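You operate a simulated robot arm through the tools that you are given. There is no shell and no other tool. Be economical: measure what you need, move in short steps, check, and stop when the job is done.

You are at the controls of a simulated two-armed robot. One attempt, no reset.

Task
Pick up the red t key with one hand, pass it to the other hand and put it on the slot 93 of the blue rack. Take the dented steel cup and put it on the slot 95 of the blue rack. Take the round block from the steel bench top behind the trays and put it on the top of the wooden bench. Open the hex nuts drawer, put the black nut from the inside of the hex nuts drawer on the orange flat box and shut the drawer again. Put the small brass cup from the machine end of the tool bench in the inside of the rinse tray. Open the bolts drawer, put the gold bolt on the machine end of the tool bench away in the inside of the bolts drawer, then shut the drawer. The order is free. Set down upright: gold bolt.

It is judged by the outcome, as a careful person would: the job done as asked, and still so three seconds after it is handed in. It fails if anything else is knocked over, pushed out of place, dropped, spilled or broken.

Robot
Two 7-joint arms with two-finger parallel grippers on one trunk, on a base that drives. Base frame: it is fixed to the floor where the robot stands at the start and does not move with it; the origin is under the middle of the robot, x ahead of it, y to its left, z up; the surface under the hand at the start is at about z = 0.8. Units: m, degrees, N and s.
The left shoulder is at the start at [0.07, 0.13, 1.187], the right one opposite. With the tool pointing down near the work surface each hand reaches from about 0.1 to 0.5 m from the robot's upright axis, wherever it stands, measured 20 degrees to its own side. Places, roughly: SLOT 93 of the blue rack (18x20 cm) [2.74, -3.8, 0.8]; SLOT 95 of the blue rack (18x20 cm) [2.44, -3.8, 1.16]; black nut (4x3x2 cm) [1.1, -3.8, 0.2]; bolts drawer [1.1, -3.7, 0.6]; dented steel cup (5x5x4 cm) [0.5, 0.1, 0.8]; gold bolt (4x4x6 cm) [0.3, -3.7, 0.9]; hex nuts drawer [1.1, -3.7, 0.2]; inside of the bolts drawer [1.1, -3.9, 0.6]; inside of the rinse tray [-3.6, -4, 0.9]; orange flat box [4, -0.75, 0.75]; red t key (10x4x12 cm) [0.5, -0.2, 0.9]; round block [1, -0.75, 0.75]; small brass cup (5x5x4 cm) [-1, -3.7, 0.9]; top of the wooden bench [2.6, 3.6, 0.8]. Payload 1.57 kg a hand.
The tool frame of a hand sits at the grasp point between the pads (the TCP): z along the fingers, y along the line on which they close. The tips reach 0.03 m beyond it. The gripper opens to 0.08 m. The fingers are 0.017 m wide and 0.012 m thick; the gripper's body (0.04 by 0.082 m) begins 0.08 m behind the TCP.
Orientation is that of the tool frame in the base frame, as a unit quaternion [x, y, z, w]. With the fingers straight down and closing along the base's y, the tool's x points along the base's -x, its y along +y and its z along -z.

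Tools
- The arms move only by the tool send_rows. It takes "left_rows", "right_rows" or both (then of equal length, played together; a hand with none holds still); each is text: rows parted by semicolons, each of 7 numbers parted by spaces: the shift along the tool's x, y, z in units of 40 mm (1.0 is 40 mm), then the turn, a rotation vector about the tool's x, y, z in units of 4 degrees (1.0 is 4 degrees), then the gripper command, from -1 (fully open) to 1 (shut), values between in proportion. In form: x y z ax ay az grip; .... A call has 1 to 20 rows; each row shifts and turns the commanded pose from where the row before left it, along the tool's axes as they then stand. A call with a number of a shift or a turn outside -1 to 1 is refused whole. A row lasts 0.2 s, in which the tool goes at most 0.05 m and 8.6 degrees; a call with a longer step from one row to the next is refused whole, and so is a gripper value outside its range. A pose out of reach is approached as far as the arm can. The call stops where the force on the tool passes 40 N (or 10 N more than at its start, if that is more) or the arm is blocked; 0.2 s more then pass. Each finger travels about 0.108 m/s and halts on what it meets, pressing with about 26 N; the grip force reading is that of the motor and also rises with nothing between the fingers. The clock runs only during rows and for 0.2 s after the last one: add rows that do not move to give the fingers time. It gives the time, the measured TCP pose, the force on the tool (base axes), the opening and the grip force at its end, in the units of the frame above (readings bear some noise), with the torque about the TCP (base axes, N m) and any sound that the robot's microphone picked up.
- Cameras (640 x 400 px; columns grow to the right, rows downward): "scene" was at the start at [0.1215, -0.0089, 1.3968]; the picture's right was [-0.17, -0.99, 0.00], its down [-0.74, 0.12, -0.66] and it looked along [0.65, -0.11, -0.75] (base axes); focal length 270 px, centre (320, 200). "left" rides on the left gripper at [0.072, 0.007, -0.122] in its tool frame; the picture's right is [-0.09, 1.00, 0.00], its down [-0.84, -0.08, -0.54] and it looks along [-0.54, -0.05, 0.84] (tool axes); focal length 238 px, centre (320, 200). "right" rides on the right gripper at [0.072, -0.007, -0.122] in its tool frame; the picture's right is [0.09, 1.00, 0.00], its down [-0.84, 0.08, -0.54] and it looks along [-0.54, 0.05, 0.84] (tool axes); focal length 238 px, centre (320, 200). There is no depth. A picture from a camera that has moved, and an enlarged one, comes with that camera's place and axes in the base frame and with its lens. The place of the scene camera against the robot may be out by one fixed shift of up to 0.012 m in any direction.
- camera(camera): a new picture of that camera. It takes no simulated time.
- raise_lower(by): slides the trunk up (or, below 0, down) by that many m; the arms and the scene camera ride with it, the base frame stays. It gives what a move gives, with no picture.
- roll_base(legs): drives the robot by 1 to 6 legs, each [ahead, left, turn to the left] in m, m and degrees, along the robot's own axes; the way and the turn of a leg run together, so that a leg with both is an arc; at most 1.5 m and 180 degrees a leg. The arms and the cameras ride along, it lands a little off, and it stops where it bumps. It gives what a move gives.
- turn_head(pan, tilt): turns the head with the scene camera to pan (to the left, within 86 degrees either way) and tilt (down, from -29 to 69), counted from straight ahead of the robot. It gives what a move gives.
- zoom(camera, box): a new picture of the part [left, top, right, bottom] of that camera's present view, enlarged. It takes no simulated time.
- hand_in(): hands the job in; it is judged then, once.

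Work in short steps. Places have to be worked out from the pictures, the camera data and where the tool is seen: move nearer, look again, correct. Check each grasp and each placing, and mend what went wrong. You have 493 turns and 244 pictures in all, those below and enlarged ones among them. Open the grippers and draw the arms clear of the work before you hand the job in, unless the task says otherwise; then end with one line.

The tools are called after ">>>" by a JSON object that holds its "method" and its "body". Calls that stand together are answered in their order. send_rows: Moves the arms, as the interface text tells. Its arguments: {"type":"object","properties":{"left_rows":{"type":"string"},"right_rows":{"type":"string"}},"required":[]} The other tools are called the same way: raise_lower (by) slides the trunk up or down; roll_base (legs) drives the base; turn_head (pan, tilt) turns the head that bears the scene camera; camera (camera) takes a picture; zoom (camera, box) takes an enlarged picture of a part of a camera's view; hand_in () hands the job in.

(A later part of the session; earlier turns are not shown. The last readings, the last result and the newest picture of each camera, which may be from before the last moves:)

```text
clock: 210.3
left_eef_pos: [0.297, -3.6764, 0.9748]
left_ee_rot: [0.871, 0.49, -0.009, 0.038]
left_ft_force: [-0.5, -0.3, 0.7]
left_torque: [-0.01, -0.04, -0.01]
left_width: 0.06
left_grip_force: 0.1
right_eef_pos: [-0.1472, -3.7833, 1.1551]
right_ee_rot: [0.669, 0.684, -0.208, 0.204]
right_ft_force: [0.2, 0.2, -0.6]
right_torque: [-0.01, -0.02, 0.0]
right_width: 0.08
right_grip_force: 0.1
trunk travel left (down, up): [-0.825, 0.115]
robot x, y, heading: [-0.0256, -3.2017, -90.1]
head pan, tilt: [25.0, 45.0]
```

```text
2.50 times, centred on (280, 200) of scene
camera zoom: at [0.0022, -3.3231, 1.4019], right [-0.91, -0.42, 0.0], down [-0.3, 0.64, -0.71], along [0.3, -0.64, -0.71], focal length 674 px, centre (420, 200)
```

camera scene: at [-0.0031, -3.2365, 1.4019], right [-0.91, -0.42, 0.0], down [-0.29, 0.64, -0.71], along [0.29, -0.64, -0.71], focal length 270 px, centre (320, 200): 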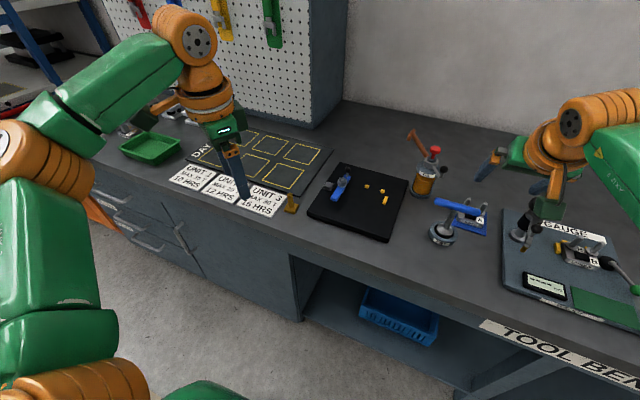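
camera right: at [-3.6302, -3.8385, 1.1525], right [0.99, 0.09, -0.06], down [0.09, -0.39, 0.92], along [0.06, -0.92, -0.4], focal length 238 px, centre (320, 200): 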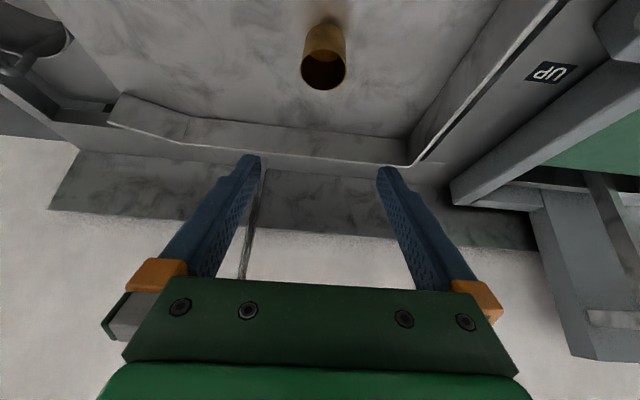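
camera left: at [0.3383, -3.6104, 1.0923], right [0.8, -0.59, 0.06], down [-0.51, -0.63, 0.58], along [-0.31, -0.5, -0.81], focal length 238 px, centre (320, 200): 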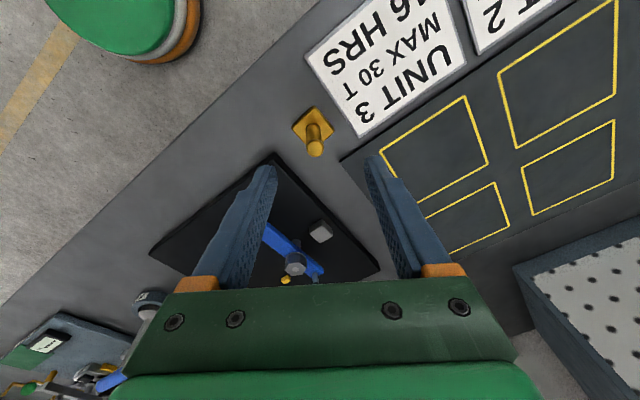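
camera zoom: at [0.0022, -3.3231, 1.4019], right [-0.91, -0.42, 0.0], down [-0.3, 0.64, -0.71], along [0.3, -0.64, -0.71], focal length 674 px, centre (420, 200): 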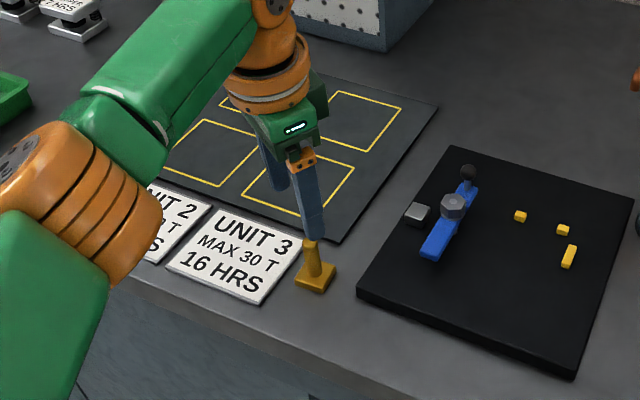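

Aligned: the bolt is at (0.295,-3.681) and the hand drifts onto it going down. I'll descend to z≈0.893 and close.

>>> {"method": "send_rows", "body": {"left_rows": "0 0 0.8 0 0 0 -0.5;0 0 0.8 0 0 0 -0.5;0 0 0.45 0 0 0 -0.5;0 0 0 0 0 0 -0.5"}}

>>> {"method": "camera", "body": {"camera": "left"}}

```text
clock: 211.3
left_eef_pos: [0.3006, -3.6764, 0.8929]
left_ee_rot: [0.872, 0.488, -0.009, 0.038]
left_ft_force: [1.0, -0.5, -0.6]
left_torque: [-0.01, -0.02, 0.02]
left_width: 0.0601
left_grip_force: 0.1
left hand out of reach, approached as far as the arm can: row 3
right_eef_pos: [-0.1472, -3.7833, 1.1547]
right_ee_rot: [0.669, 0.683, -0.208, 0.204]
right_ft_force: [-0.4, 0.1, -0.5]
right_torque: [0.01, 0.01, 0.01]
right_width: 0.0801
right_grip_force: 0.1
trunk travel left (down, up): [-0.825, 0.115]
robot x, y, heading: [-0.0272, -3.2039, -90.0]
head pan, tilt: [25.0, 45.0]
```

```text
156 pictures are left
camera left: at [0.3409, -3.6101, 1.0105], right [0.8, -0.59, 0.06], down [-0.51, -0.63, 0.58], along [-0.31, -0.5, -0.81], focal length 238 px, centre (320, 200)
```

left: 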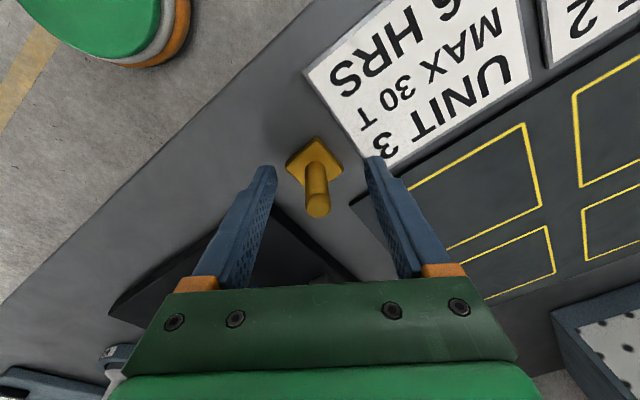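

The shank is between the pads. I'll close and lift.

>>> {"method": "send_rows", "body": {"left_rows": "0 0 0 0 0 0 0;0 0 0 0 0 0 0.5;0 0 0 0 0 0 1;0 0 0 0 0 0 1;0 0 0 0 0 0 1"}}

>>> {"method": "send_rows", "body": {"left_rows": "0 0 -0.5 0 0 0 1;0 0 -0.8 0 0 0 1;0 0 -0.8 0 0 0 1;0 0 -0.8 0 0 0 1;0 0 0 0 0 0 1"}}

>>> {"method": "camera", "body": {"camera": "left"}}

```text
clock: 212.5
left_eef_pos: [0.2997, -3.6765, 0.8942]
left_ee_rot: [0.871, 0.489, -0.009, 0.039]
left_ft_force: [0.0, 1.7, 4.6]
left_torque: [0.12, 0.14, -0.01]
left_width: 0.0155
left_grip_force: 25.8
right_eef_pos: [-0.1481, -3.7829, 1.1562]
right_ee_rot: [0.668, 0.684, -0.208, 0.205]
right_ft_force: [0.4, 0.5, -0.7]
right_torque: [-0.01, 0.01, 0.02]
right_width: 0.0801
right_grip_force: 0.1
trunk travel left (down, up): [-0.825, 0.115]
robot x, y, heading: [-0.0245, -3.202, -89.9]
head pan, tilt: [25.0, 45.0]
```

```text
clock: 213.7
left_eef_pos: [0.2962, -3.6676, 1.0074]
left_ee_rot: [0.871, 0.489, -0.009, 0.037]
left_ft_force: [0.1, -0.2, -2.3]
left_torque: [-0.02, 0.0, -0.02]
left_width: 0.0151
left_grip_force: 25.5
right_eef_pos: [-0.1469, -3.7824, 1.1555]
right_ee_rot: [0.669, 0.684, -0.208, 0.203]
right_ft_force: [-0.3, 0.1, 0.0]
right_torque: [0.01, -0.01, 0.01]
right_width: 0.08
right_grip_force: 0.1
trunk travel left (down, up): [-0.825, 0.115]
robot x, y, heading: [-0.0267, -3.2047, -89.9]
head pan, tilt: [25.0, 45.0]
```

```text
155 pictures are left
camera left: at [0.3367, -3.601, 1.1249], right [0.8, -0.59, 0.06], down [-0.51, -0.63, 0.58], along [-0.31, -0.5, -0.81], focal length 238 px, centre (320, 200)
```

left: 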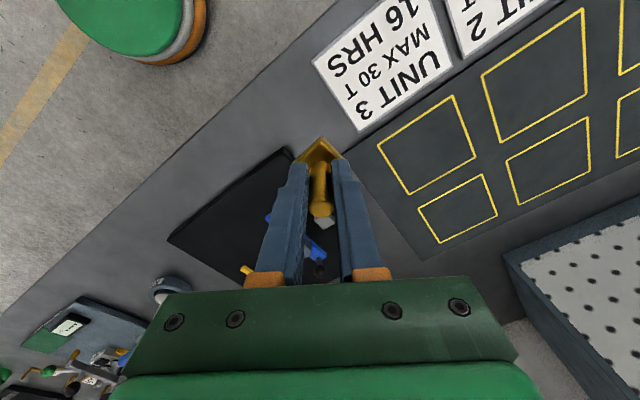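

Gold bolt held upright by its shank. I'll back off and move in front of the drawers, with the right hand's side facing the handle.

>>> {"method": "roll_base", "body": {"legs": [[-0.6, 0, 0], [0, 1.25, 0]]}}

>>> {"method": "send_rows", "body": {"right_rows": "0.5 0 0.5 0 -1 0 -1;0.5 0 0.5 0 -1 0 -1;0.5 0 0.5 0 -1 0 -1;0 0 0 0 -1 0 -1;0 0 0 0 -1 0 -1;0 0 0 0 -1 0 -1;0 0 0 0 -1 0 -1;0 0 0 0 -1 0 -1;0 0 0 0 -1 0 -1;0 0 0 0 -1 0 -1;0 0 0 0 -1 0 -1;0 0 0 0 -1 0 -1;0 0 0 0 -1 0 -1;0 0 0 0 -1 0 -1;0 0 0 0 0 0 -1"}}

>>> {"method": "turn_head", "body": {"pan": 0, "tilt": 40}}

>>> {"method": "camera", "body": {"camera": "scene"}}

```text
clock: 223.0
left_eef_pos: [1.5584, -3.0695, 1.0071]
left_ee_rot: [0.87, 0.491, -0.008, 0.039]
left_ft_force: [0.0, 0.6, -1.1]
left_torque: [0.0, 0.01, -0.01]
left_width: 0.0153
left_grip_force: 26.3
right_eef_pos: [1.1141, -3.1867, 1.1552]
right_ee_rot: [0.668, 0.684, -0.208, 0.205]
right_ft_force: [-0.2, 0.2, 0.1]
right_torque: [-0.04, 0.0, -0.03]
right_width: 0.0801
right_grip_force: 0.0
trunk travel left (down, up): [-0.825, 0.115]
robot x, y, heading: [1.2362, -2.6047, -90.0]
head pan, tilt: [25.0, 45.0]
```

```text
clock: 226.2
left_eef_pos: [1.5581, -3.071, 1.0074]
left_ee_rot: [0.871, 0.49, -0.008, 0.039]
left_ft_force: [-0.5, 0.3, -1.9]
left_torque: [-0.01, -0.04, 0.02]
left_width: 0.015
left_grip_force: 26.3
right_eef_pos: [1.1411, -3.2249, 1.1796]
right_ee_rot: [0.562, 0.579, -0.417, 0.419]
right_ft_force: [0.3, 0.5, -0.1]
right_torque: [0.01, -0.02, 0.0]
right_width: 0.0799
right_grip_force: 0.1
right hand out of reach, approached as far as the arm can: row 1, 2, 3, 4, 5, 6, 7, 8, 9
trunk travel left (down, up): [-0.825, 0.115]
robot x, y, heading: [1.2331, -2.6078, -89.8]
head pan, tilt: [25.0, 45.0]
```

```text
clock: 227.1
left_eef_pos: [1.5594, -3.0699, 1.007]
left_ee_rot: [0.871, 0.49, -0.008, 0.038]
left_ft_force: [0.0, 0.5, -1.5]
left_torque: [0.0, -0.01, -0.03]
left_width: 0.015
left_grip_force: 25.8
right_eef_pos: [1.1409, -3.2242, 1.1784]
right_ee_rot: [0.562, 0.579, -0.416, 0.418]
right_ft_force: [-0.8, 0.3, 0.3]
right_torque: [0.02, 0.02, -0.01]
right_width: 0.08
right_grip_force: 0.0
trunk travel left (down, up): [-0.825, 0.115]
robot x, y, heading: [1.2322, -2.6049, -90.0]
head pan, tilt: [0.0, 40.0]
```

```text
154 pictures are left
camera scene: at [1.2292, -2.738, 1.4091], right [-1.0, 0.0, 0.0], down [0.0, 0.64, -0.77], along [0.0, -0.77, -0.64], focal length 270 px, centre (320, 200)
```

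scene: 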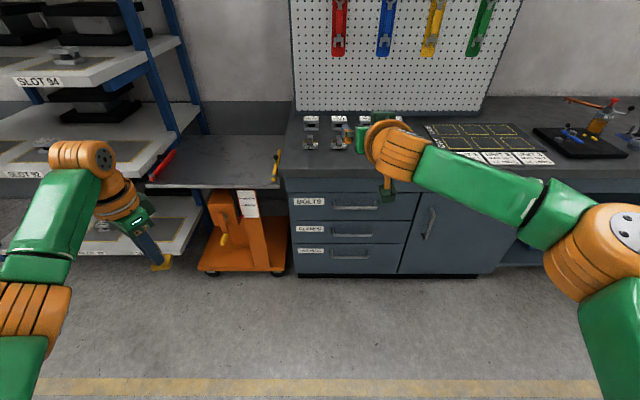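

Handle heights read ≈0.65, 0.51 and 0.37 at y≈-3.6. I'll lower the trunk 0.45 m, finish levelling the right hand, and roll it so the fingers close vertically on the bar.

>>> {"method": "raise_lower", "body": {"by": -0.45}}

>>> {"method": "send_rows", "body": {"right_rows": "0 0 0 0 -1 0 -1;0 0 0 0 -1 0 -1;0 0 0 0 -1 0 -1;0 0 0 0 -1 0 -1;0 0 0 0 -0.4 0 -1;0 0 0 0 0 1 -1;0 0 0 0 0 1 -1;0 0 0 0 0 1 -1;0 0 0 0 0 1 -1;0 0 0 0 0 1 -1;0 0 0 0 0 1 -1;0 0 0 0 0 1 -1;0 0 0 0 0 1 -1;0 0 0 0 0 1 -1;0 0 0 0 0 1 -1;0 0 0 0 0 1 -1;0 0 0 0 0 1 -1;0 0 0 0 0 1 -1;0 0 0 0 0 1 -1;0 0 0 0 0 1 -1"}}

>>> {"method": "send_rows", "body": {"right_rows": "0 0 0 0 0 1 -1;0 0 0 0 0 1 -1;0 0 0 0 0 1 -1;0 0 0 0 0 1 -1;0 0 0 0 0 1 -1;0 0 0 0 0 1 -1;0 0 0 0 0 1 -1;0 0 0 0 0 0.5 -1;0 0 0 0 0 0 -1"}}

>>> {"method": "camera", "body": {"camera": "right"}}

```text
refused: -0.45 is not a number from -0.4 to 0.4
```

```text
clock: 231.3
left_eef_pos: [1.5577, -3.0713, 1.0071]
left_ee_rot: [0.871, 0.49, -0.008, 0.038]
left_ft_force: [-0.8, 0.1, -1.9]
left_torque: [0.01, -0.02, -0.02]
left_width: 0.015
left_grip_force: 26.2
right_eef_pos: [1.1619, -3.2224, 1.1688]
right_ee_rot: [0.7, 0.204, -0.168, 0.664]
right_ft_force: [0.7, -0.1, 0.8]
right_torque: [0.0, 0.02, 0.01]
right_width: 0.0798
right_grip_force: 0.1
right hand out of reach, approached as far as the arm can: row 3, 4, 5
trunk travel left (down, up): [-0.825, 0.115]
robot x, y, heading: [1.2383, -2.6069, -89.7]
head pan, tilt: [0.0, 40.0]
```

```text
clock: 233.3
left_eef_pos: [1.5581, -3.0698, 1.0069]
left_ee_rot: [0.871, 0.491, -0.008, 0.038]
left_ft_force: [0.2, 0.1, -1.7]
left_torque: [0.02, -0.02, 0.02]
left_width: 0.0152
left_grip_force: 25.5
right_eef_pos: [1.162, -3.2212, 1.1696]
right_ee_rot: [0.728, 0.016, 0.009, 0.685]
right_ft_force: [0.7, -0.3, -0.3]
right_torque: [0.01, -0.02, 0.0]
right_width: 0.08
right_grip_force: 0.0
trunk travel left (down, up): [-0.825, 0.115]
robot x, y, heading: [1.2305, -2.6048, -89.5]
head pan, tilt: [0.0, 40.0]
```

```text
153 pictures are left
camera right: at [1.2299, -3.0961, 1.1707], right [0.1, -0.06, 0.99], down [-0.85, 0.51, 0.12], along [-0.51, -0.86, 0.0], focal length 238 px, centre (320, 200)
```

right: 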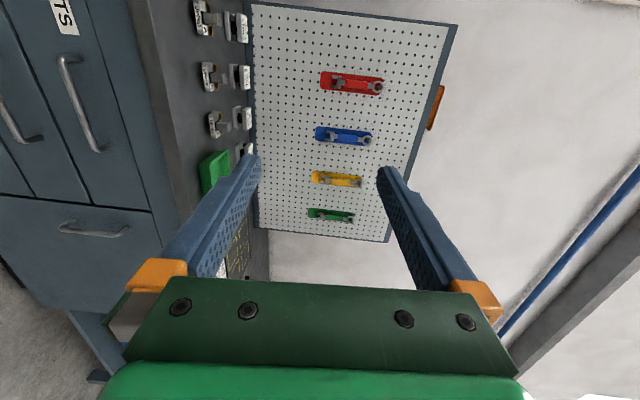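

The roll works and the fingers now close vertically. The handle spans x≈1.00–1.175 at z≈0.65. I'll lower the trunk and line up.

>>> {"method": "raise_lower", "body": {"by": -0.4}}

>>> {"method": "raise_lower", "body": {"by": -0.12}}

>>> {"method": "roll_base", "body": {"legs": [[0.15, -0.075, 0]]}}

>>> {"method": "camera", "body": {"camera": "right"}}

>>> {"method": "camera", "body": {"camera": "scene"}}

```text
clock: 237.1
left_eef_pos: [1.5586, -3.0698, 0.6062]
left_ee_rot: [0.87, 0.491, -0.01, 0.039]
left_ft_force: [0.6, -0.1, -1.7]
left_torque: [0.01, 0.0, -0.02]
left_width: 0.0151
left_grip_force: 25.9
right_eef_pos: [1.162, -3.2217, 0.769]
right_ee_rot: [0.728, 0.016, 0.009, 0.685]
right_ft_force: [0.4, -0.5, -0.7]
right_torque: [0.02, 0.01, -0.03]
right_width: 0.0801
right_grip_force: 0.1
trunk travel left (down, up): [-0.425, 0.515]
robot x, y, heading: [1.236, -2.6089, -90.2]
head pan, tilt: [0.0, 40.0]
```

```text
clock: 238.6
left_eef_pos: [1.5585, -3.0687, 0.4872]
left_ee_rot: [0.871, 0.49, -0.008, 0.038]
left_ft_force: [0.5, 0.9, -0.7]
left_torque: [0.03, 0.03, 0.0]
left_width: 0.015
left_grip_force: 25.9
right_eef_pos: [1.1616, -3.2207, 0.6501]
right_ee_rot: [0.728, 0.015, 0.009, 0.685]
right_ft_force: [-0.3, -0.2, -0.3]
right_torque: [-0.02, -0.03, -0.02]
right_width: 0.08
right_grip_force: 0.0
trunk travel left (down, up): [-0.305, 0.635]
robot x, y, heading: [1.2395, -2.608, -90.0]
head pan, tilt: [0.0, 40.0]
```

```text
clock: 240.0
left_eef_pos: [1.4853, -3.2161, 0.4853]
left_ee_rot: [0.87, 0.492, -0.008, 0.038]
left_ft_force: [0.0, -0.2, -2.0]
left_torque: [-0.02, -0.01, -0.02]
left_width: 0.0154
left_grip_force: 26.0
right_eef_pos: [1.0897, -3.3699, 0.649]
right_ee_rot: [0.728, 0.017, 0.012, 0.685]
right_ft_force: [0.8, -0.6, -0.7]
right_torque: [0.0, -0.02, 0.0]
right_width: 0.0801
right_grip_force: 0.0
trunk travel left (down, up): [-0.305, 0.635]
robot x, y, heading: [1.1598, -2.7525, -89.6]
head pan, tilt: [0.0, 40.0]
```

```text
152 pictures are left
camera right: at [1.1569, -3.2436, 0.6504], right [0.1, -0.06, 0.99], down [-0.86, 0.5, 0.12], along [-0.51, -0.86, 0.0], focal length 238 px, centre (320, 200)
```

right: 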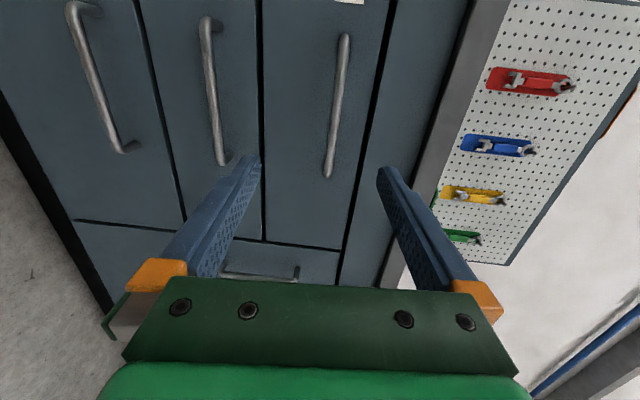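

```text
151 pictures are left
camera scene: at [1.1552, -2.8857, 0.889], right [-1.0, -0.01, 0.0], down [0.0, 0.64, -0.77], along [0.0, -0.77, -0.64], focal length 270 px, centre (320, 200)
```

scene: 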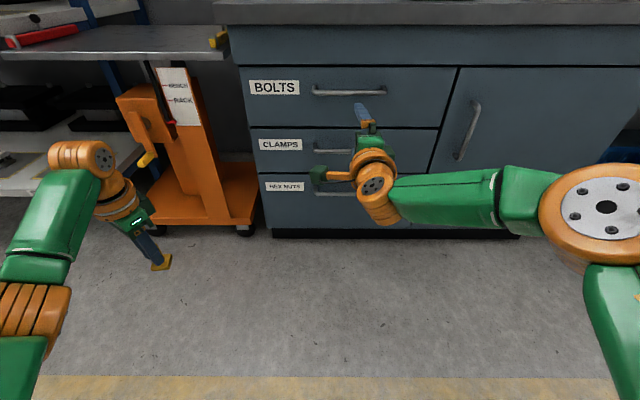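

The handle is at (1.088, ≈-3.6, 0.657). I'll raise the hand 8 mm and roll forward to 4 cm short of it for a check.

>>> {"method": "send_rows", "body": {"right_rows": "0 0.2 0 0 0 0 -1;0 0 0 0 0 0 -1"}}

>>> {"method": "roll_base", "body": {"legs": [[0.15, 0, 0]]}}

>>> {"method": "camera", "body": {"camera": "right"}}

>>> {"method": "zoom", "body": {"camera": "scene", "box": [240, 40, 480, 240]}}

```text
clock: 240.6
left_eef_pos: [1.4853, -3.2172, 0.486]
left_ee_rot: [0.87, 0.492, -0.009, 0.038]
left_ft_force: [0.1, -0.2, -1.0]
left_torque: [0.02, 0.0, -0.01]
left_width: 0.0152
left_grip_force: 26.5
right_eef_pos: [1.0894, -3.3702, 0.658]
right_ee_rot: [0.728, 0.016, 0.009, 0.685]
right_ft_force: [0.2, 1.1, 0.4]
right_torque: [-0.01, 0.01, -0.01]
right_width: 0.0802
right_grip_force: 0.0
trunk travel left (down, up): [-0.305, 0.635]
robot x, y, heading: [1.1599, -2.755, -90.0]
head pan, tilt: [0.0, 40.0]
```

```text
clock: 242.0
left_eef_pos: [1.4849, -3.3645, 0.4863]
left_ee_rot: [0.871, 0.49, -0.009, 0.038]
left_ft_force: [-0.1, -0.4, -1.8]
left_torque: [0.0, 0.01, 0.0]
left_width: 0.0152
left_grip_force: 26.1
right_eef_pos: [1.0877, -3.5169, 0.6578]
right_ee_rot: [0.729, 0.014, 0.008, 0.685]
right_ft_force: [-0.7, -0.7, -0.5]
right_torque: [0.01, 0.01, -0.01]
right_width: 0.0799
right_grip_force: 0.0
trunk travel left (down, up): [-0.305, 0.635]
robot x, y, heading: [1.1632, -2.9026, -90.1]
head pan, tilt: [0.0, 40.0]
```

```text
150 pictures are left
camera right: at [1.1558, -3.3914, 0.658], right [0.1, -0.06, 0.99], down [-0.85, 0.51, 0.12], along [-0.51, -0.86, 0.0], focal length 238 px, centre (320, 200)
```

right: 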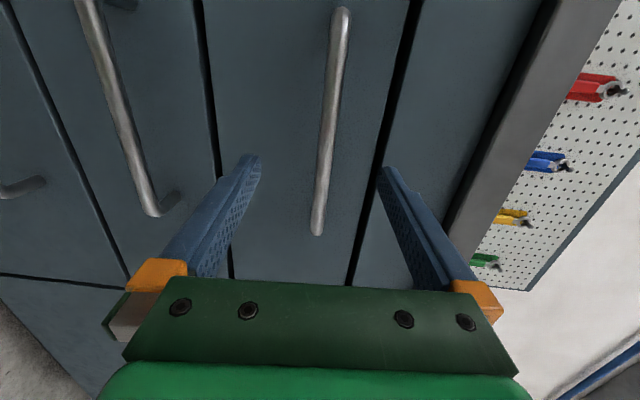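

```text
2.00 times, centred on (360, 140) of scene
camera zoom: at [1.1553, -3.0328, 0.889], right [-1.0, 0.0, 0.0], down [0.0, 0.64, -0.77], along [0.0, -0.77, -0.64], focal length 539 px, centre (240, 320)
```

zoom: 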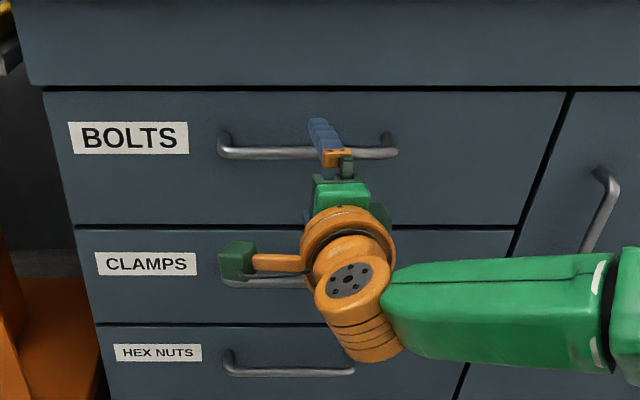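

The bar runs exactly between the fingers at z 0.658. I'll reach forward 5.5 cm with the arm and close.

>>> {"method": "send_rows", "body": {"right_rows": "0 0 0.5 0 0 0 -1;0 0 0.5 0 0 0 -1;0 0 0.35 0 0 0 -1;0 0 0 0 0 0 -1"}}

>>> {"method": "camera", "body": {"camera": "right"}}

```text
clock: 243.0
left_eef_pos: [1.4845, -3.3636, 0.4872]
left_ee_rot: [0.87, 0.491, -0.008, 0.038]
left_ft_force: [-0.1, 0.2, -1.2]
left_torque: [0.01, -0.01, -0.01]
left_width: 0.0154
left_grip_force: 25.5
right_eef_pos: [1.0909, -3.5718, 0.6537]
right_ee_rot: [0.729, 0.015, 0.009, 0.685]
right_ft_force: [-0.3, -0.2, 0.3]
right_torque: [-0.03, -0.05, -0.05]
right_width: 0.08
right_grip_force: 0.0
trunk travel left (down, up): [-0.305, 0.635]
robot x, y, heading: [1.1563, -2.8982, -90.0]
head pan, tilt: [0.0, 40.0]
```

```text
148 pictures are left
camera right: at [1.1582, -3.4459, 0.6551], right [0.1, -0.06, 0.99], down [-0.85, 0.51, 0.12], along [-0.51, -0.86, 0.0], focal length 238 px, centre (320, 200)
```

right: 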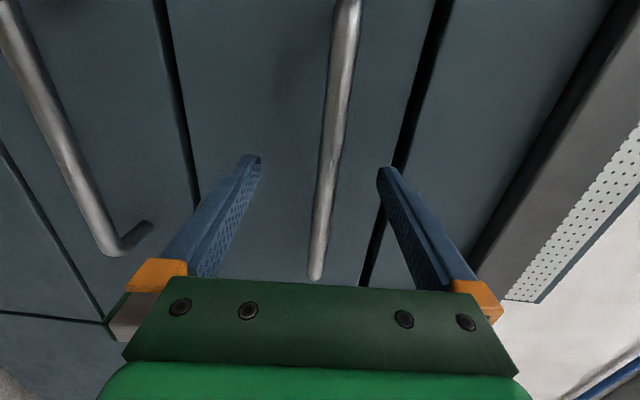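

The bar is ~2.5 cm ahead of the TCP. I'll go 1 cm further and close on it.

>>> {"method": "send_rows", "body": {"right_rows": "0 0.05 0.25 0 0 0 -1;0 0 0 0 0 0 -0.3;0 0 0 0 0 0 0.3;0 0 0 0 0 0 1;0 0 0 0 0 0 1;0 0 0 0 0 0 1"}}

>>> {"method": "camera", "body": {"camera": "right"}}

```text
clock: 244.4
left_eef_pos: [1.4844, -3.3644, 0.4879]
left_ee_rot: [0.87, 0.491, -0.01, 0.039]
left_ft_force: [0.3, 0.2, -0.7]
left_torque: [0.01, 0.0, 0.02]
left_width: 0.015
left_grip_force: 26.1
right_eef_pos: [1.0897, -3.58, 0.6579]
right_ee_rot: [0.727, 0.015, 0.008, 0.687]
right_ft_force: [1.2, -4.9, 12.3]
right_torque: [-0.06, -0.37, -0.03]
right_width: 0.0135
right_grip_force: 30.2
trunk travel left (down, up): [-0.305, 0.635]
robot x, y, heading: [1.1579, -2.9009, -90.1]
head pan, tilt: [0.0, 40.0]
```

```text
147 pictures are left
camera right: at [1.1584, -3.4543, 0.6583], right [0.1, -0.05, 0.99], down [-0.85, 0.51, 0.12], along [-0.51, -0.86, 0.01], focal length 238 px, centre (320, 200)
```

right: 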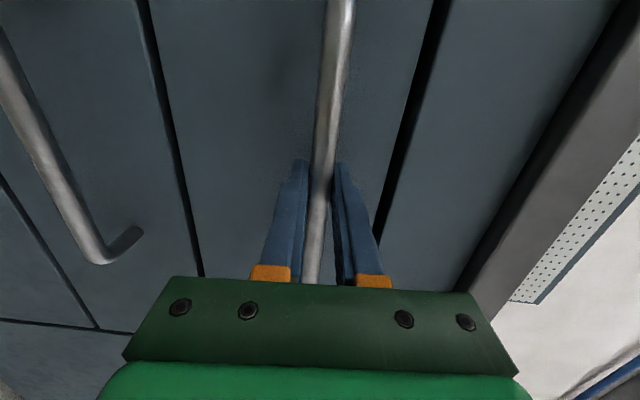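

Gripped. I'll pull by rolling back 10 cm first.

>>> {"method": "roll_base", "body": {"legs": [[-0.1, 0, 0]]}}

>>> {"method": "camera", "body": {"camera": "scene"}}

```text
clock: 245.6
left_eef_pos: [1.4835, -3.2627, 0.4883]
left_ee_rot: [0.87, 0.492, -0.009, 0.04]
left_ft_force: [-0.5, 0.2, -0.7]
left_torque: [-0.02, 0.02, -0.03]
left_width: 0.0154
left_grip_force: 26.7
right_eef_pos: [1.0912, -3.48, 0.6592]
right_ee_rot: [0.727, 0.016, 0.009, 0.686]
right_ft_force: [-0.7, 1.3, 10.3]
right_torque: [-0.05, -0.27, -0.16]
right_width: 0.0139
right_grip_force: 30.5
trunk travel left (down, up): [-0.305, 0.635]
robot x, y, heading: [1.1601, -2.8008, -89.5]
head pan, tilt: [0.0, 40.0]
```

```text
146 pictures are left
camera scene: at [1.1551, -2.9301, 0.8896], right [-1.0, 0.0, 0.0], down [0.0, 0.64, -0.77], along [0.0, -0.77, -0.64], focal length 270 px, centre (320, 200)
```

scene: 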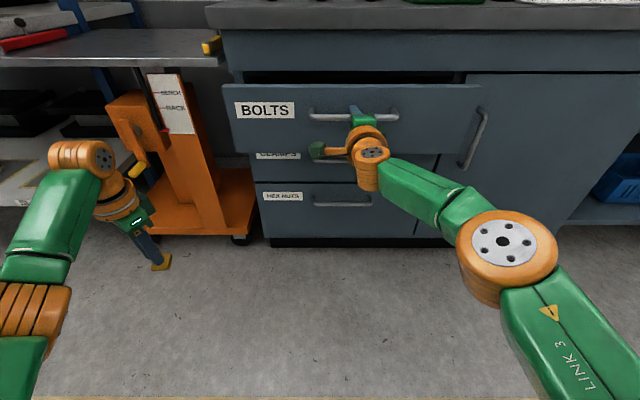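

The drawer is opening smoothly. I'll pull another 16 cm.

>>> {"method": "roll_base", "body": {"legs": [[-0.16, 0, 0]]}}

>>> {"method": "camera", "body": {"camera": "scene"}}

```text
clock: 247.0
left_eef_pos: [1.4835, -3.1021, 0.4893]
left_ee_rot: [0.87, 0.491, -0.01, 0.04]
left_ft_force: [0.6, 0.2, -0.8]
left_torque: [0.0, 0.0, -0.01]
left_width: 0.0155
left_grip_force: 25.9
right_eef_pos: [1.0913, -3.3177, 0.6578]
right_ee_rot: [0.727, 0.016, 0.009, 0.686]
right_ft_force: [-0.2, 2.4, 9.7]
right_torque: [-0.02, -0.29, -0.19]
right_width: 0.0136
right_grip_force: 31.0
trunk travel left (down, up): [-0.305, 0.635]
robot x, y, heading: [1.1616, -2.6403, -89.8]
head pan, tilt: [0.0, 40.0]
```

```text
145 pictures are left
camera scene: at [1.1548, -2.7688, 0.8896], right [-1.0, 0.0, 0.0], down [0.0, 0.64, -0.77], along [0.0, -0.77, -0.64], focal length 270 px, centre (320, 200)
```

scene: 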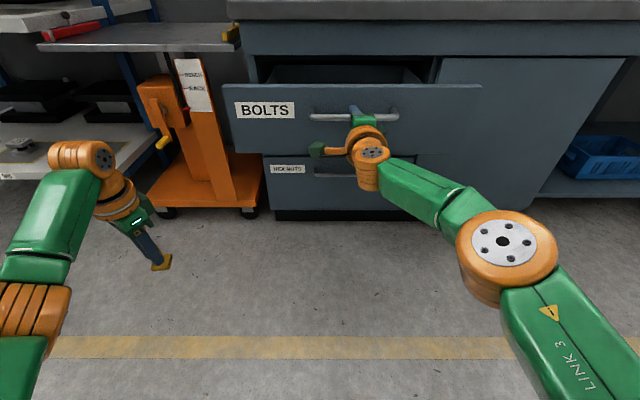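

The drawer is open 26 cm. I'll release the handle, back off, and raise the trunk to look in.

>>> {"method": "send_rows", "body": {"right_rows": "0 0 0 0 0 0 0.3;0 0 0 0 0 0 -0.5;0 0 0 0 0 0 -1;0 0 0 0 0 0 -1;0 0 0 0 0 0 -1"}}

>>> {"method": "roll_base", "body": {"legs": [[-0.15, 0, 0]]}}

>>> {"method": "raise_lower", "body": {"by": 0.35}}

>>> {"method": "roll_base", "body": {"legs": [[0, -0.25, 0], [0.4, 0, 0]]}}

>>> {"method": "turn_head", "body": {"pan": 20, "tilt": 55}}

>>> {"method": "camera", "body": {"camera": "scene"}}

>>> {"method": "camera", "body": {"camera": "left"}}

```text
clock: 248.2
left_eef_pos: [1.4842, -3.1025, 0.4879]
left_ee_rot: [0.87, 0.491, -0.008, 0.038]
left_ft_force: [-0.6, 0.3, -1.2]
left_torque: [0.02, 0.01, 0.0]
left_width: 0.0148
left_grip_force: 25.6
right_eef_pos: [1.0909, -3.3192, 0.6571]
right_ee_rot: [0.728, 0.014, 0.009, 0.685]
right_ft_force: [-0.1, 0.0, -0.3]
right_torque: [0.01, 0.01, 0.01]
right_width: 0.08
right_grip_force: 0.1
trunk travel left (down, up): [-0.305, 0.635]
robot x, y, heading: [1.1574, -2.6408, -89.6]
head pan, tilt: [0.0, 40.0]
```

```text
clock: 249.6
left_eef_pos: [1.4845, -2.9532, 0.4859]
left_ee_rot: [0.87, 0.492, -0.008, 0.038]
left_ft_force: [0.5, -0.8, -1.6]
left_torque: [0.0, -0.03, 0.0]
left_width: 0.0152
left_grip_force: 26.3
right_eef_pos: [1.0907, -3.1726, 0.656]
right_ee_rot: [0.729, 0.016, 0.011, 0.685]
right_ft_force: [-0.3, 0.4, 0.5]
right_torque: [0.01, 0.0, -0.01]
right_width: 0.0799
right_grip_force: 0.0
trunk travel left (down, up): [-0.305, 0.635]
robot x, y, heading: [1.1614, -2.4916, -89.6]
head pan, tilt: [0.0, 40.0]
```

```text
clock: 253.0
left_eef_pos: [1.4844, -2.9547, 0.8373]
left_ee_rot: [0.87, 0.492, -0.009, 0.038]
left_ft_force: [0.4, -0.9, -1.9]
left_torque: [0.02, -0.02, -0.01]
left_width: 0.0153
left_grip_force: 26.2
right_eef_pos: [1.0916, -3.1712, 1.0059]
right_ee_rot: [0.729, 0.017, 0.01, 0.685]
right_ft_force: [1.0, 0.4, 0.7]
right_torque: [-0.01, -0.01, 0.04]
right_width: 0.0801
right_grip_force: 0.0
trunk travel left (down, up): [-0.655, 0.285]
robot x, y, heading: [1.161, -2.4923, -89.6]
head pan, tilt: [0.0, 40.0]
```

```text
clock: 256.9
left_eef_pos: [1.2288, -3.3594, 0.8361]
left_ee_rot: [0.87, 0.492, -0.009, 0.038]
left_ft_force: [-0.2, -0.5, -1.4]
left_torque: [0.01, 0.01, 0.0]
left_width: 0.0152
left_grip_force: 25.5
right_eef_pos: [0.8347, -3.5774, 1.005]
right_ee_rot: [0.728, 0.015, 0.009, 0.685]
right_ft_force: [-0.2, -0.6, -0.2]
right_torque: [0.01, 0.0, 0.02]
right_width: 0.0801
right_grip_force: 0.1
trunk travel left (down, up): [-0.655, 0.285]
robot x, y, heading: [0.9039, -2.8913, -89.8]
head pan, tilt: [0.0, 40.0]
```

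```text
clock: 257.8
left_eef_pos: [1.2286, -3.3605, 0.8375]
left_ee_rot: [0.871, 0.49, -0.009, 0.038]
left_ft_force: [0.2, 0.4, -1.9]
left_torque: [-0.02, -0.01, -0.03]
left_width: 0.0153
left_grip_force: 26.3
right_eef_pos: [0.8358, -3.5768, 1.0052]
right_ee_rot: [0.728, 0.015, 0.009, 0.685]
right_ft_force: [-0.7, -0.3, -0.1]
right_torque: [0.02, 0.03, -0.01]
right_width: 0.0799
right_grip_force: 0.1
trunk travel left (down, up): [-0.655, 0.285]
robot x, y, heading: [0.8994, -2.8981, -90.0]
head pan, tilt: [20.0, 55.0]
```

```text
144 pictures are left
camera scene: at [0.9235, -3.0114, 1.2184], right [-0.94, -0.34, 0.0], down [-0.28, 0.77, -0.57], along [0.2, -0.54, -0.82], focal length 270 px, centre (320, 200)
```

scene: 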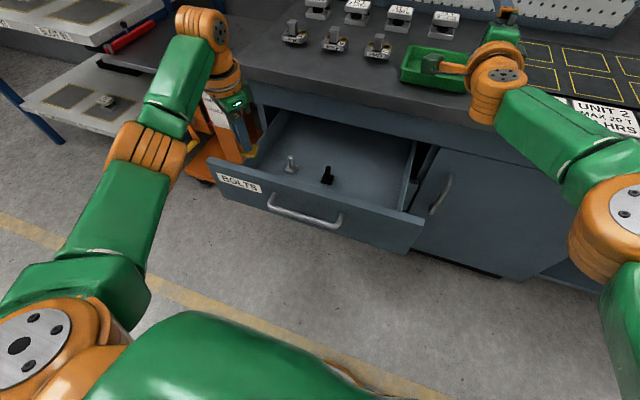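

```text
143 pictures are left
camera left: at [1.2685, -3.2935, 0.9545], right [0.8, -0.59, 0.06], down [-0.51, -0.63, 0.58], along [-0.3, -0.5, -0.81], focal length 238 px, centre (320, 200)
```

left: 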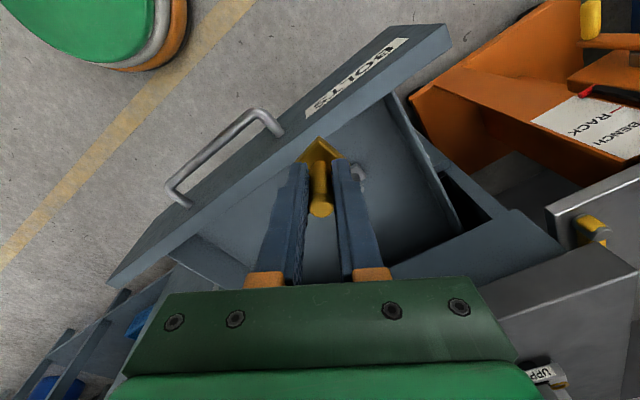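

The drawer holds a silver and a black bolt near the front; free space is on the right at about (0.97,-3.46). I'll yaw the left hand so its camera clears the front panel, and move over there.

>>> {"method": "send_rows", "body": {"left_rows": "0 0 0 0 0 1 1;0 0 0 0 0 1 1;0 0 0 0 0 1 1;0 0 0 0 0 1 1;0 0 0 0 0 1 1;0 0 0 0 0 1 1;0 0 0 0 0 1 1;0 0 0 0 0 0.5 1;0 0 0 0 0 0 1"}}

>>> {"method": "roll_base", "body": {"legs": [[0.04, -0.26, 0]]}}

>>> {"method": "camera", "body": {"camera": "left"}}

>>> {"method": "turn_head", "body": {"pan": 35, "tilt": 50}}

>>> {"method": "camera", "body": {"camera": "scene"}}

```text
clock: 259.8
left_eef_pos: [1.2288, -3.3592, 0.837]
left_ee_rot: [0.968, 0.25, 0.002, 0.04]
left_ft_force: [-0.4, -0.8, -2.0]
left_torque: [-0.01, -0.02, 0.0]
left_width: 0.0151
left_grip_force: 26.6
right_eef_pos: [0.8344, -3.5768, 1.0048]
right_ee_rot: [0.728, 0.015, 0.01, 0.685]
right_ft_force: [-0.4, -1.0, 0.2]
right_torque: [-0.01, 0.01, 0.02]
right_width: 0.0799
right_grip_force: 0.0
trunk travel left (down, up): [-0.655, 0.285]
robot x, y, heading: [0.9024, -2.8967, -89.7]
head pan, tilt: [20.0, 55.0]
```

```text
clock: 261.6
left_eef_pos: [0.9728, -3.4008, 0.8376]
left_ee_rot: [0.967, 0.253, 0.001, 0.04]
left_ft_force: [0.3, 0.5, -1.1]
left_torque: [-0.02, -0.01, 0.01]
left_width: 0.0152
left_grip_force: 26.1
right_eef_pos: [0.5816, -3.6205, 1.0061]
right_ee_rot: [0.728, 0.019, 0.012, 0.686]
right_ft_force: [0.6, -0.5, 0.5]
right_torque: [0.01, 0.0, -0.01]
right_width: 0.0802
right_grip_force: 0.1
trunk travel left (down, up): [-0.655, 0.285]
robot x, y, heading: [0.6449, -2.9382, -89.5]
head pan, tilt: [20.0, 55.0]
```

```text
142 pictures are left
camera left: at [1.036, -3.3622, 0.9573], right [0.41, -0.91, 0.08], down [-0.78, -0.3, 0.55], along [-0.48, -0.28, -0.83], focal length 238 px, centre (320, 200)
```

left: 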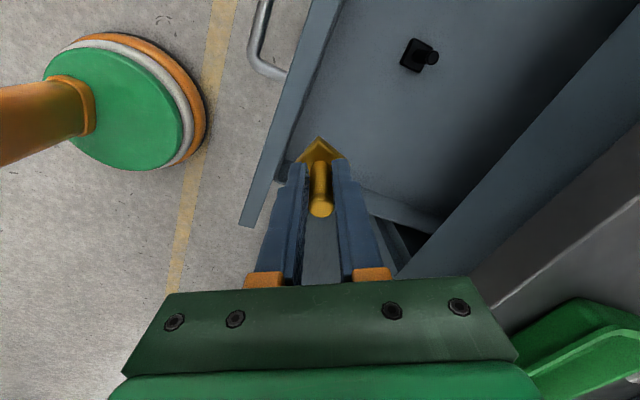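

```text
clock: 262.4
left_eef_pos: [0.9721, -3.4003, 0.838]
left_ee_rot: [0.967, 0.253, 0.001, 0.039]
left_ft_force: [0.0, -0.2, -1.0]
left_torque: [-0.03, -0.01, -0.01]
left_width: 0.015
left_grip_force: 26.1
right_eef_pos: [0.5805, -3.6224, 1.005]
right_ee_rot: [0.728, 0.018, 0.013, 0.685]
right_ft_force: [0.3, -0.1, 0.3]
right_torque: [0.0, 0.03, 0.01]
right_width: 0.0804
right_grip_force: 0.1
trunk travel left (down, up): [-0.655, 0.285]
robot x, y, heading: [0.6443, -2.9401, -89.5]
head pan, tilt: [35.0, 50.0]
```

```text
141 pictures are left
camera scene: at [0.6837, -3.0494, 1.2249], right [-0.81, -0.58, 0.0], down [-0.45, 0.62, -0.64], along [0.37, -0.52, -0.77], focal length 270 px, centre (320, 200)
```

scene: 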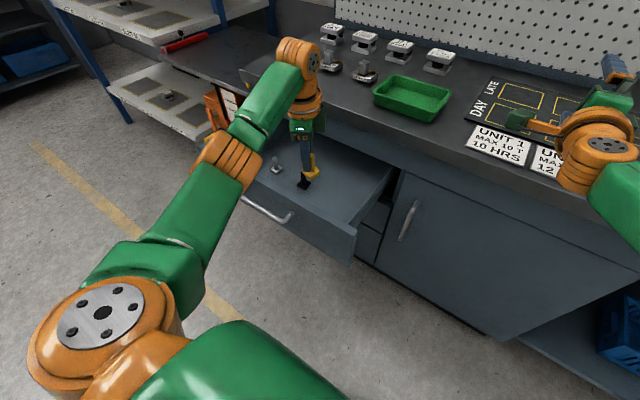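

Geometry is clear: front panel inner edge y≈-3.395, right wall x≈0.88, black bolt at (1.09,-3.51). I'll move 6.5 cm in and lower partway.

>>> {"method": "send_rows", "body": {"left_rows": "-0.4 0.71 0.06 0 0 0 1;-0.4 0.71 0.06 0 0 0 1;0.015 -0.066 0.85 0 0 0 1;0.015 -0.066 0.85 0 0 0 1;0.015 -0.066 0.85 0 0 0 1;0.015 -0.066 0.85 0 0 0 1;0 0 0 0 0 0 1"}}

>>> {"method": "camera", "body": {"camera": "left"}}

>>> {"method": "zoom", "body": {"camera": "scene", "box": [220, 100, 400, 260]}}

```text
clock: 264.0
left_eef_pos: [0.9717, -3.4113, 0.7171]
left_ee_rot: [0.966, 0.254, 0.001, 0.04]
left_ft_force: [-0.4, 0.0, -0.4]
left_torque: [0.03, 0.0, -0.01]
left_width: 0.0153
left_grip_force: 26.1
left hand out of reach, approached as far as the arm can: row 1, 2, 5, 6
right_eef_pos: [0.5812, -3.6215, 1.0057]
right_ee_rot: [0.728, 0.019, 0.012, 0.685]
right_ft_force: [-0.2, -0.9, -0.9]
right_torque: [-0.02, 0.01, 0.0]
right_width: 0.0799
right_grip_force: 0.0
trunk travel left (down, up): [-0.655, 0.285]
robot x, y, heading: [0.6429, -2.9413, -89.3]
head pan, tilt: [35.0, 50.0]
```

```text
140 pictures are left
camera left: at [1.0346, -3.3726, 0.8374], right [0.41, -0.91, 0.08], down [-0.78, -0.3, 0.55], along [-0.48, -0.28, -0.83], focal length 238 px, centre (320, 200)
```

left: 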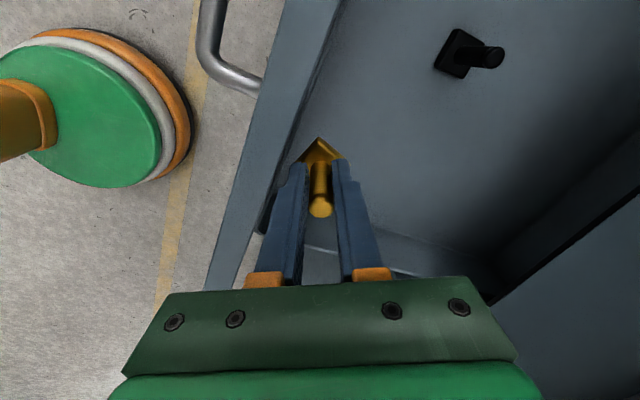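

```text
2.50 times, centred on (310, 180) of scene
camera zoom: at [0.6842, -3.0492, 1.2249], right [-0.81, -0.58, 0.0], down [-0.45, 0.62, -0.64], along [0.37, -0.52, -0.77], focal length 674 px, centre (345, 250)
```

zoom: 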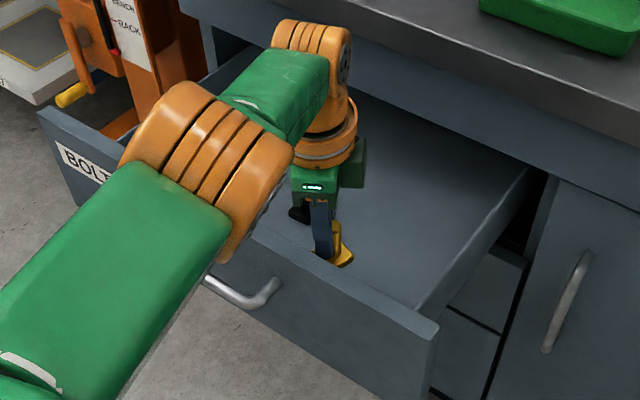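

Arm reach is short here, so I'll nudge the base forward 6 cm and lower the trunk instead.

>>> {"method": "roll_base", "body": {"legs": [[0.06, 0, 0]]}}

>>> {"method": "raise_lower", "body": {"by": -0.06}}

>>> {"method": "camera", "body": {"camera": "left"}}

```text
clock: 265.0
left_eef_pos: [0.972, -3.4702, 0.7185]
left_ee_rot: [0.967, 0.253, 0.001, 0.039]
left_ft_force: [0.8, -0.2, -1.2]
left_torque: [0.0, -0.01, 0.01]
left_width: 0.015
left_grip_force: 26.1
right_eef_pos: [0.582, -3.6781, 1.0063]
right_ee_rot: [0.727, 0.018, 0.012, 0.686]
right_ft_force: [0.5, -0.2, 0.6]
right_torque: [0.0, 0.02, -0.02]
right_width: 0.0801
right_grip_force: 0.1
trunk travel left (down, up): [-0.655, 0.285]
robot x, y, heading: [0.6465, -2.9976, -89.1]
head pan, tilt: [35.0, 50.0]
```

```text
clock: 266.0
left_eef_pos: [0.9726, -3.4703, 0.6565]
left_ee_rot: [0.967, 0.253, 0.001, 0.038]
left_ft_force: [0.4, 0.1, -1.1]
left_torque: [-0.01, -0.02, 0.01]
left_width: 0.0152
left_grip_force: 26.2
right_eef_pos: [0.5815, -3.6795, 0.9468]
right_ee_rot: [0.729, 0.019, 0.012, 0.685]
right_ft_force: [0.4, 0.0, 0.9]
right_torque: [0.02, 0.01, 0.0]
right_width: 0.0802
right_grip_force: 0.1
trunk travel left (down, up): [-0.595, 0.345]
robot x, y, heading: [0.6458, -2.9975, -89.2]
head pan, tilt: [35.0, 50.0]
```

```text
138 pictures are left
camera left: at [1.0351, -3.432, 0.7778], right [0.41, -0.91, 0.08], down [-0.78, -0.3, 0.55], along [-0.48, -0.28, -0.83], focal length 238 px, centre (320, 200)
```

left: 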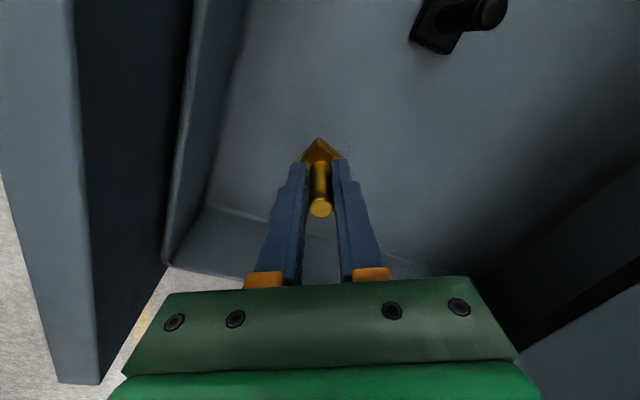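

Now I'll inch down with the left arm until contact.

>>> {"method": "send_rows", "body": {"left_rows": "0.005 -0.019 0.25 0 0 0 1;0.005 -0.019 0.25 0 0 0 1;0 0 0 0 0 0 1", "right_rows": "0 0 0 0 0 0 1;0 0 0 0 0 0 1;0 0 0 0 0 0 1"}}

>>> {"method": "send_rows", "body": {"left_rows": "0.002 -0.009 0.12 0 0 0 1;0 0 0 0 0 0 1"}}

>>> {"method": "send_rows", "body": {"left_rows": "0.002 -0.009 0.12 0 0 0 1;0 0 0 0 0 0 1"}}

```text
clock: 266.8
left_eef_pos: [0.9706, -3.4671, 0.6385]
left_ee_rot: [0.967, 0.253, 0.001, 0.04]
left_ft_force: [0.2, 0.0, -1.7]
left_torque: [-0.04, -0.01, 0.0]
left_width: 0.0151
left_grip_force: 26.0
left hand out of reach, approached as far as the arm can: row 2
right_eef_pos: [0.5816, -3.6807, 0.946]
right_ee_rot: [0.728, 0.019, 0.012, 0.685]
right_ft_force: [0.8, 0.8, 0.0]
right_torque: [-0.03, 0.01, 0.02]
right_width: 0.0
right_grip_force: 21.6
trunk travel left (down, up): [-0.595, 0.345]
robot x, y, heading: [0.6455, -2.998, -89.0]
head pan, tilt: [35.0, 50.0]
```

```text
clock: 267.4
left_eef_pos: [0.9706, -3.4657, 0.6331]
left_ee_rot: [0.967, 0.253, 0.003, 0.039]
left_ft_force: [-0.3, -0.5, -2.0]
left_torque: [0.03, -0.01, -0.03]
left_width: 0.0153
left_grip_force: 26.0
right_eef_pos: [0.581, -3.6809, 0.9456]
right_ee_rot: [0.728, 0.018, 0.012, 0.685]
right_ft_force: [0.7, -0.9, -0.2]
right_torque: [-0.01, -0.01, -0.02]
right_width: 0.0001
right_grip_force: 21.3
trunk travel left (down, up): [-0.595, 0.345]
robot x, y, heading: [0.6473, -3.0004, -89.3]
head pan, tilt: [35.0, 50.0]
```

```text
clock: 268.0
left_eef_pos: [0.9708, -3.463, 0.6289]
left_ee_rot: [0.967, 0.254, 0.001, 0.039]
left_ft_force: [-0.7, -0.2, -2.7]
left_torque: [0.02, -0.04, 0.02]
left_width: 0.0153
left_grip_force: 26.4
left hand out of reach, approached as far as the arm can: row 1
right_eef_pos: [0.5811, -3.6806, 0.9464]
right_ee_rot: [0.729, 0.019, 0.011, 0.685]
right_ft_force: [0.4, -0.1, -0.1]
right_torque: [0.0, 0.01, -0.02]
right_width: 0.0
right_grip_force: 21.2
trunk travel left (down, up): [-0.595, 0.345]
robot x, y, heading: [0.6451, -3.0041, -89.7]
head pan, tilt: [35.0, 50.0]
```

Arm reach limits again; the trunk can do the last centimetre.

>>> {"method": "raise_lower", "body": {"by": -0.008}}

>>> {"method": "raise_lower", "body": {"by": -0.006}}

```text
clock: 268.6
left_eef_pos: [0.9701, -3.4617, 0.623]
left_ee_rot: [0.967, 0.253, 0.001, 0.041]
left_ft_force: [2.7, -0.9, 13.6]
left_torque: [0.13, 0.07, -0.01]
left_width: 0.015
left_grip_force: 25.9
right_eef_pos: [0.5796, -3.6785, 0.9398]
right_ee_rot: [0.727, 0.018, 0.013, 0.686]
right_ft_force: [-1.0, -0.4, 0.3]
right_torque: [-0.01, -0.03, 0.03]
right_width: 0.0
right_grip_force: 21.7
trunk travel left (down, up): [-0.587, 0.353]
robot x, y, heading: [0.6434, -3.0015, -89.0]
head pan, tilt: [35.0, 50.0]
```

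```text
clock: 269.1
left_eef_pos: [0.968, -3.4629, 0.6187]
left_ee_rot: [0.967, 0.252, 0.003, 0.042]
left_ft_force: [-0.3, -0.9, 18.0]
left_torque: [0.24, 0.31, -0.02]
left_width: 0.0152
left_grip_force: 25.9
right_eef_pos: [0.5783, -3.6773, 0.934]
right_ee_rot: [0.727, 0.018, 0.013, 0.687]
right_ft_force: [0.1, -0.5, -0.9]
right_torque: [0.0, -0.01, 0.0]
right_width: 0.0001
right_grip_force: 21.6
trunk travel left (down, up): [-0.581, 0.359]
robot x, y, heading: [0.643, -2.9982, -89.3]
head pan, tilt: [35.0, 50.0]
```

Contact made. I'll relieve 5 mm and open gently.

>>> {"method": "raise_lower", "body": {"by": 0.005}}

>>> {"method": "send_rows", "body": {"left_rows": "0 0 0 0 0 0 0.75;0 0 0 0 0 0 0.55;0 0 0 0 0 0 0.3;0 0 0 0 0 0 0;0 0 0 0 0 0 -0.1;0 0 0 0 0 0 -0.1"}}

>>> {"method": "camera", "body": {"camera": "left"}}

```text
clock: 269.6
left_eef_pos: [0.9703, -3.4631, 0.6201]
left_ee_rot: [0.967, 0.253, 0.002, 0.039]
left_ft_force: [0.8, -0.2, -0.8]
left_torque: [0.01, -0.01, 0.01]
left_width: 0.0152
left_grip_force: 25.7
right_eef_pos: [0.5821, -3.6811, 0.9367]
right_ee_rot: [0.728, 0.02, 0.012, 0.685]
right_ft_force: [-0.7, 0.4, 0.2]
right_torque: [0.01, -0.01, -0.02]
right_width: 0.0
right_grip_force: 21.3
trunk travel left (down, up): [-0.586, 0.354]
robot x, y, heading: [0.6428, -3.0042, -89.5]
head pan, tilt: [35.0, 50.0]
```

```text
clock: 271.1
left_eef_pos: [0.9694, -3.4639, 0.6202]
left_ee_rot: [0.967, 0.253, 0.002, 0.039]
left_ft_force: [0.0, 0.0, -0.1]
left_torque: [0.02, -0.02, -0.05]
left_width: 0.0442
left_grip_force: 0.0
right_eef_pos: [0.5807, -3.6798, 0.936]
right_ee_rot: [0.727, 0.019, 0.012, 0.686]
right_ft_force: [-0.6, 0.1, -0.7]
right_torque: [0.01, -0.03, 0.02]
right_width: 0.0001
right_grip_force: 21.3
trunk travel left (down, up): [-0.586, 0.354]
robot x, y, heading: [0.6451, -3.003, -89.2]
head pan, tilt: [35.0, 50.0]
```

```text
137 pictures are left
camera left: at [1.033, -3.4257, 0.7411], right [0.41, -0.91, 0.08], down [-0.78, -0.3, 0.55], along [-0.48, -0.28, -0.83], focal length 238 px, centre (320, 200)
```

left: 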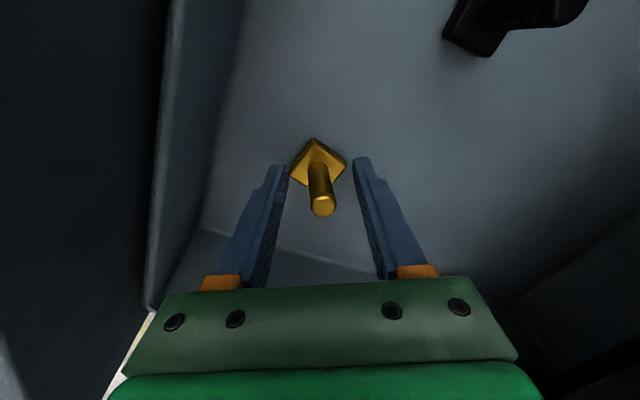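

The gold bolt stands upright. I'll raise the trunk straight up to clear and look.

>>> {"method": "raise_lower", "body": {"by": 0.2}}

>>> {"method": "camera", "body": {"camera": "left"}}

```text
clock: 273.2
left_eef_pos: [0.9704, -3.4636, 0.8209]
left_ee_rot: [0.967, 0.253, 0.001, 0.039]
left_ft_force: [-0.5, 0.8, 0.5]
left_torque: [0.01, 0.02, 0.01]
left_width: 0.0438
left_grip_force: 0.0
right_eef_pos: [0.5799, -3.6812, 1.1373]
right_ee_rot: [0.728, 0.02, 0.013, 0.685]
right_ft_force: [0.3, 0.0, 0.0]
right_torque: [0.05, 0.02, 0.02]
right_width: 0.0
right_grip_force: 21.7
trunk travel left (down, up): [-0.786, 0.154]
robot x, y, heading: [0.6482, -3.0014, -89.2]
head pan, tilt: [35.0, 50.0]
```

```text
136 pictures are left
camera left: at [1.033, -3.4258, 0.941], right [0.41, -0.91, 0.08], down [-0.78, -0.3, 0.55], along [-0.48, -0.28, -0.83], focal length 238 px, centre (320, 200)
```

left: 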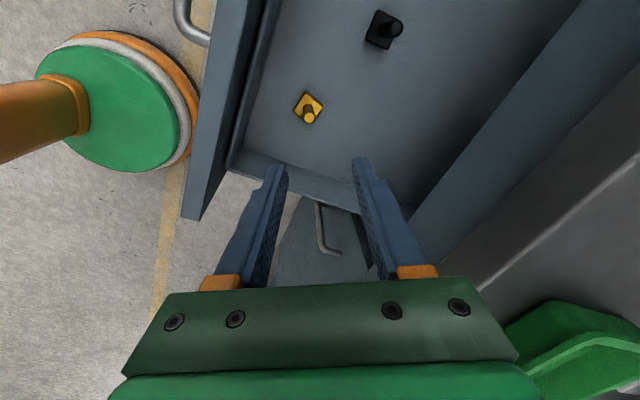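

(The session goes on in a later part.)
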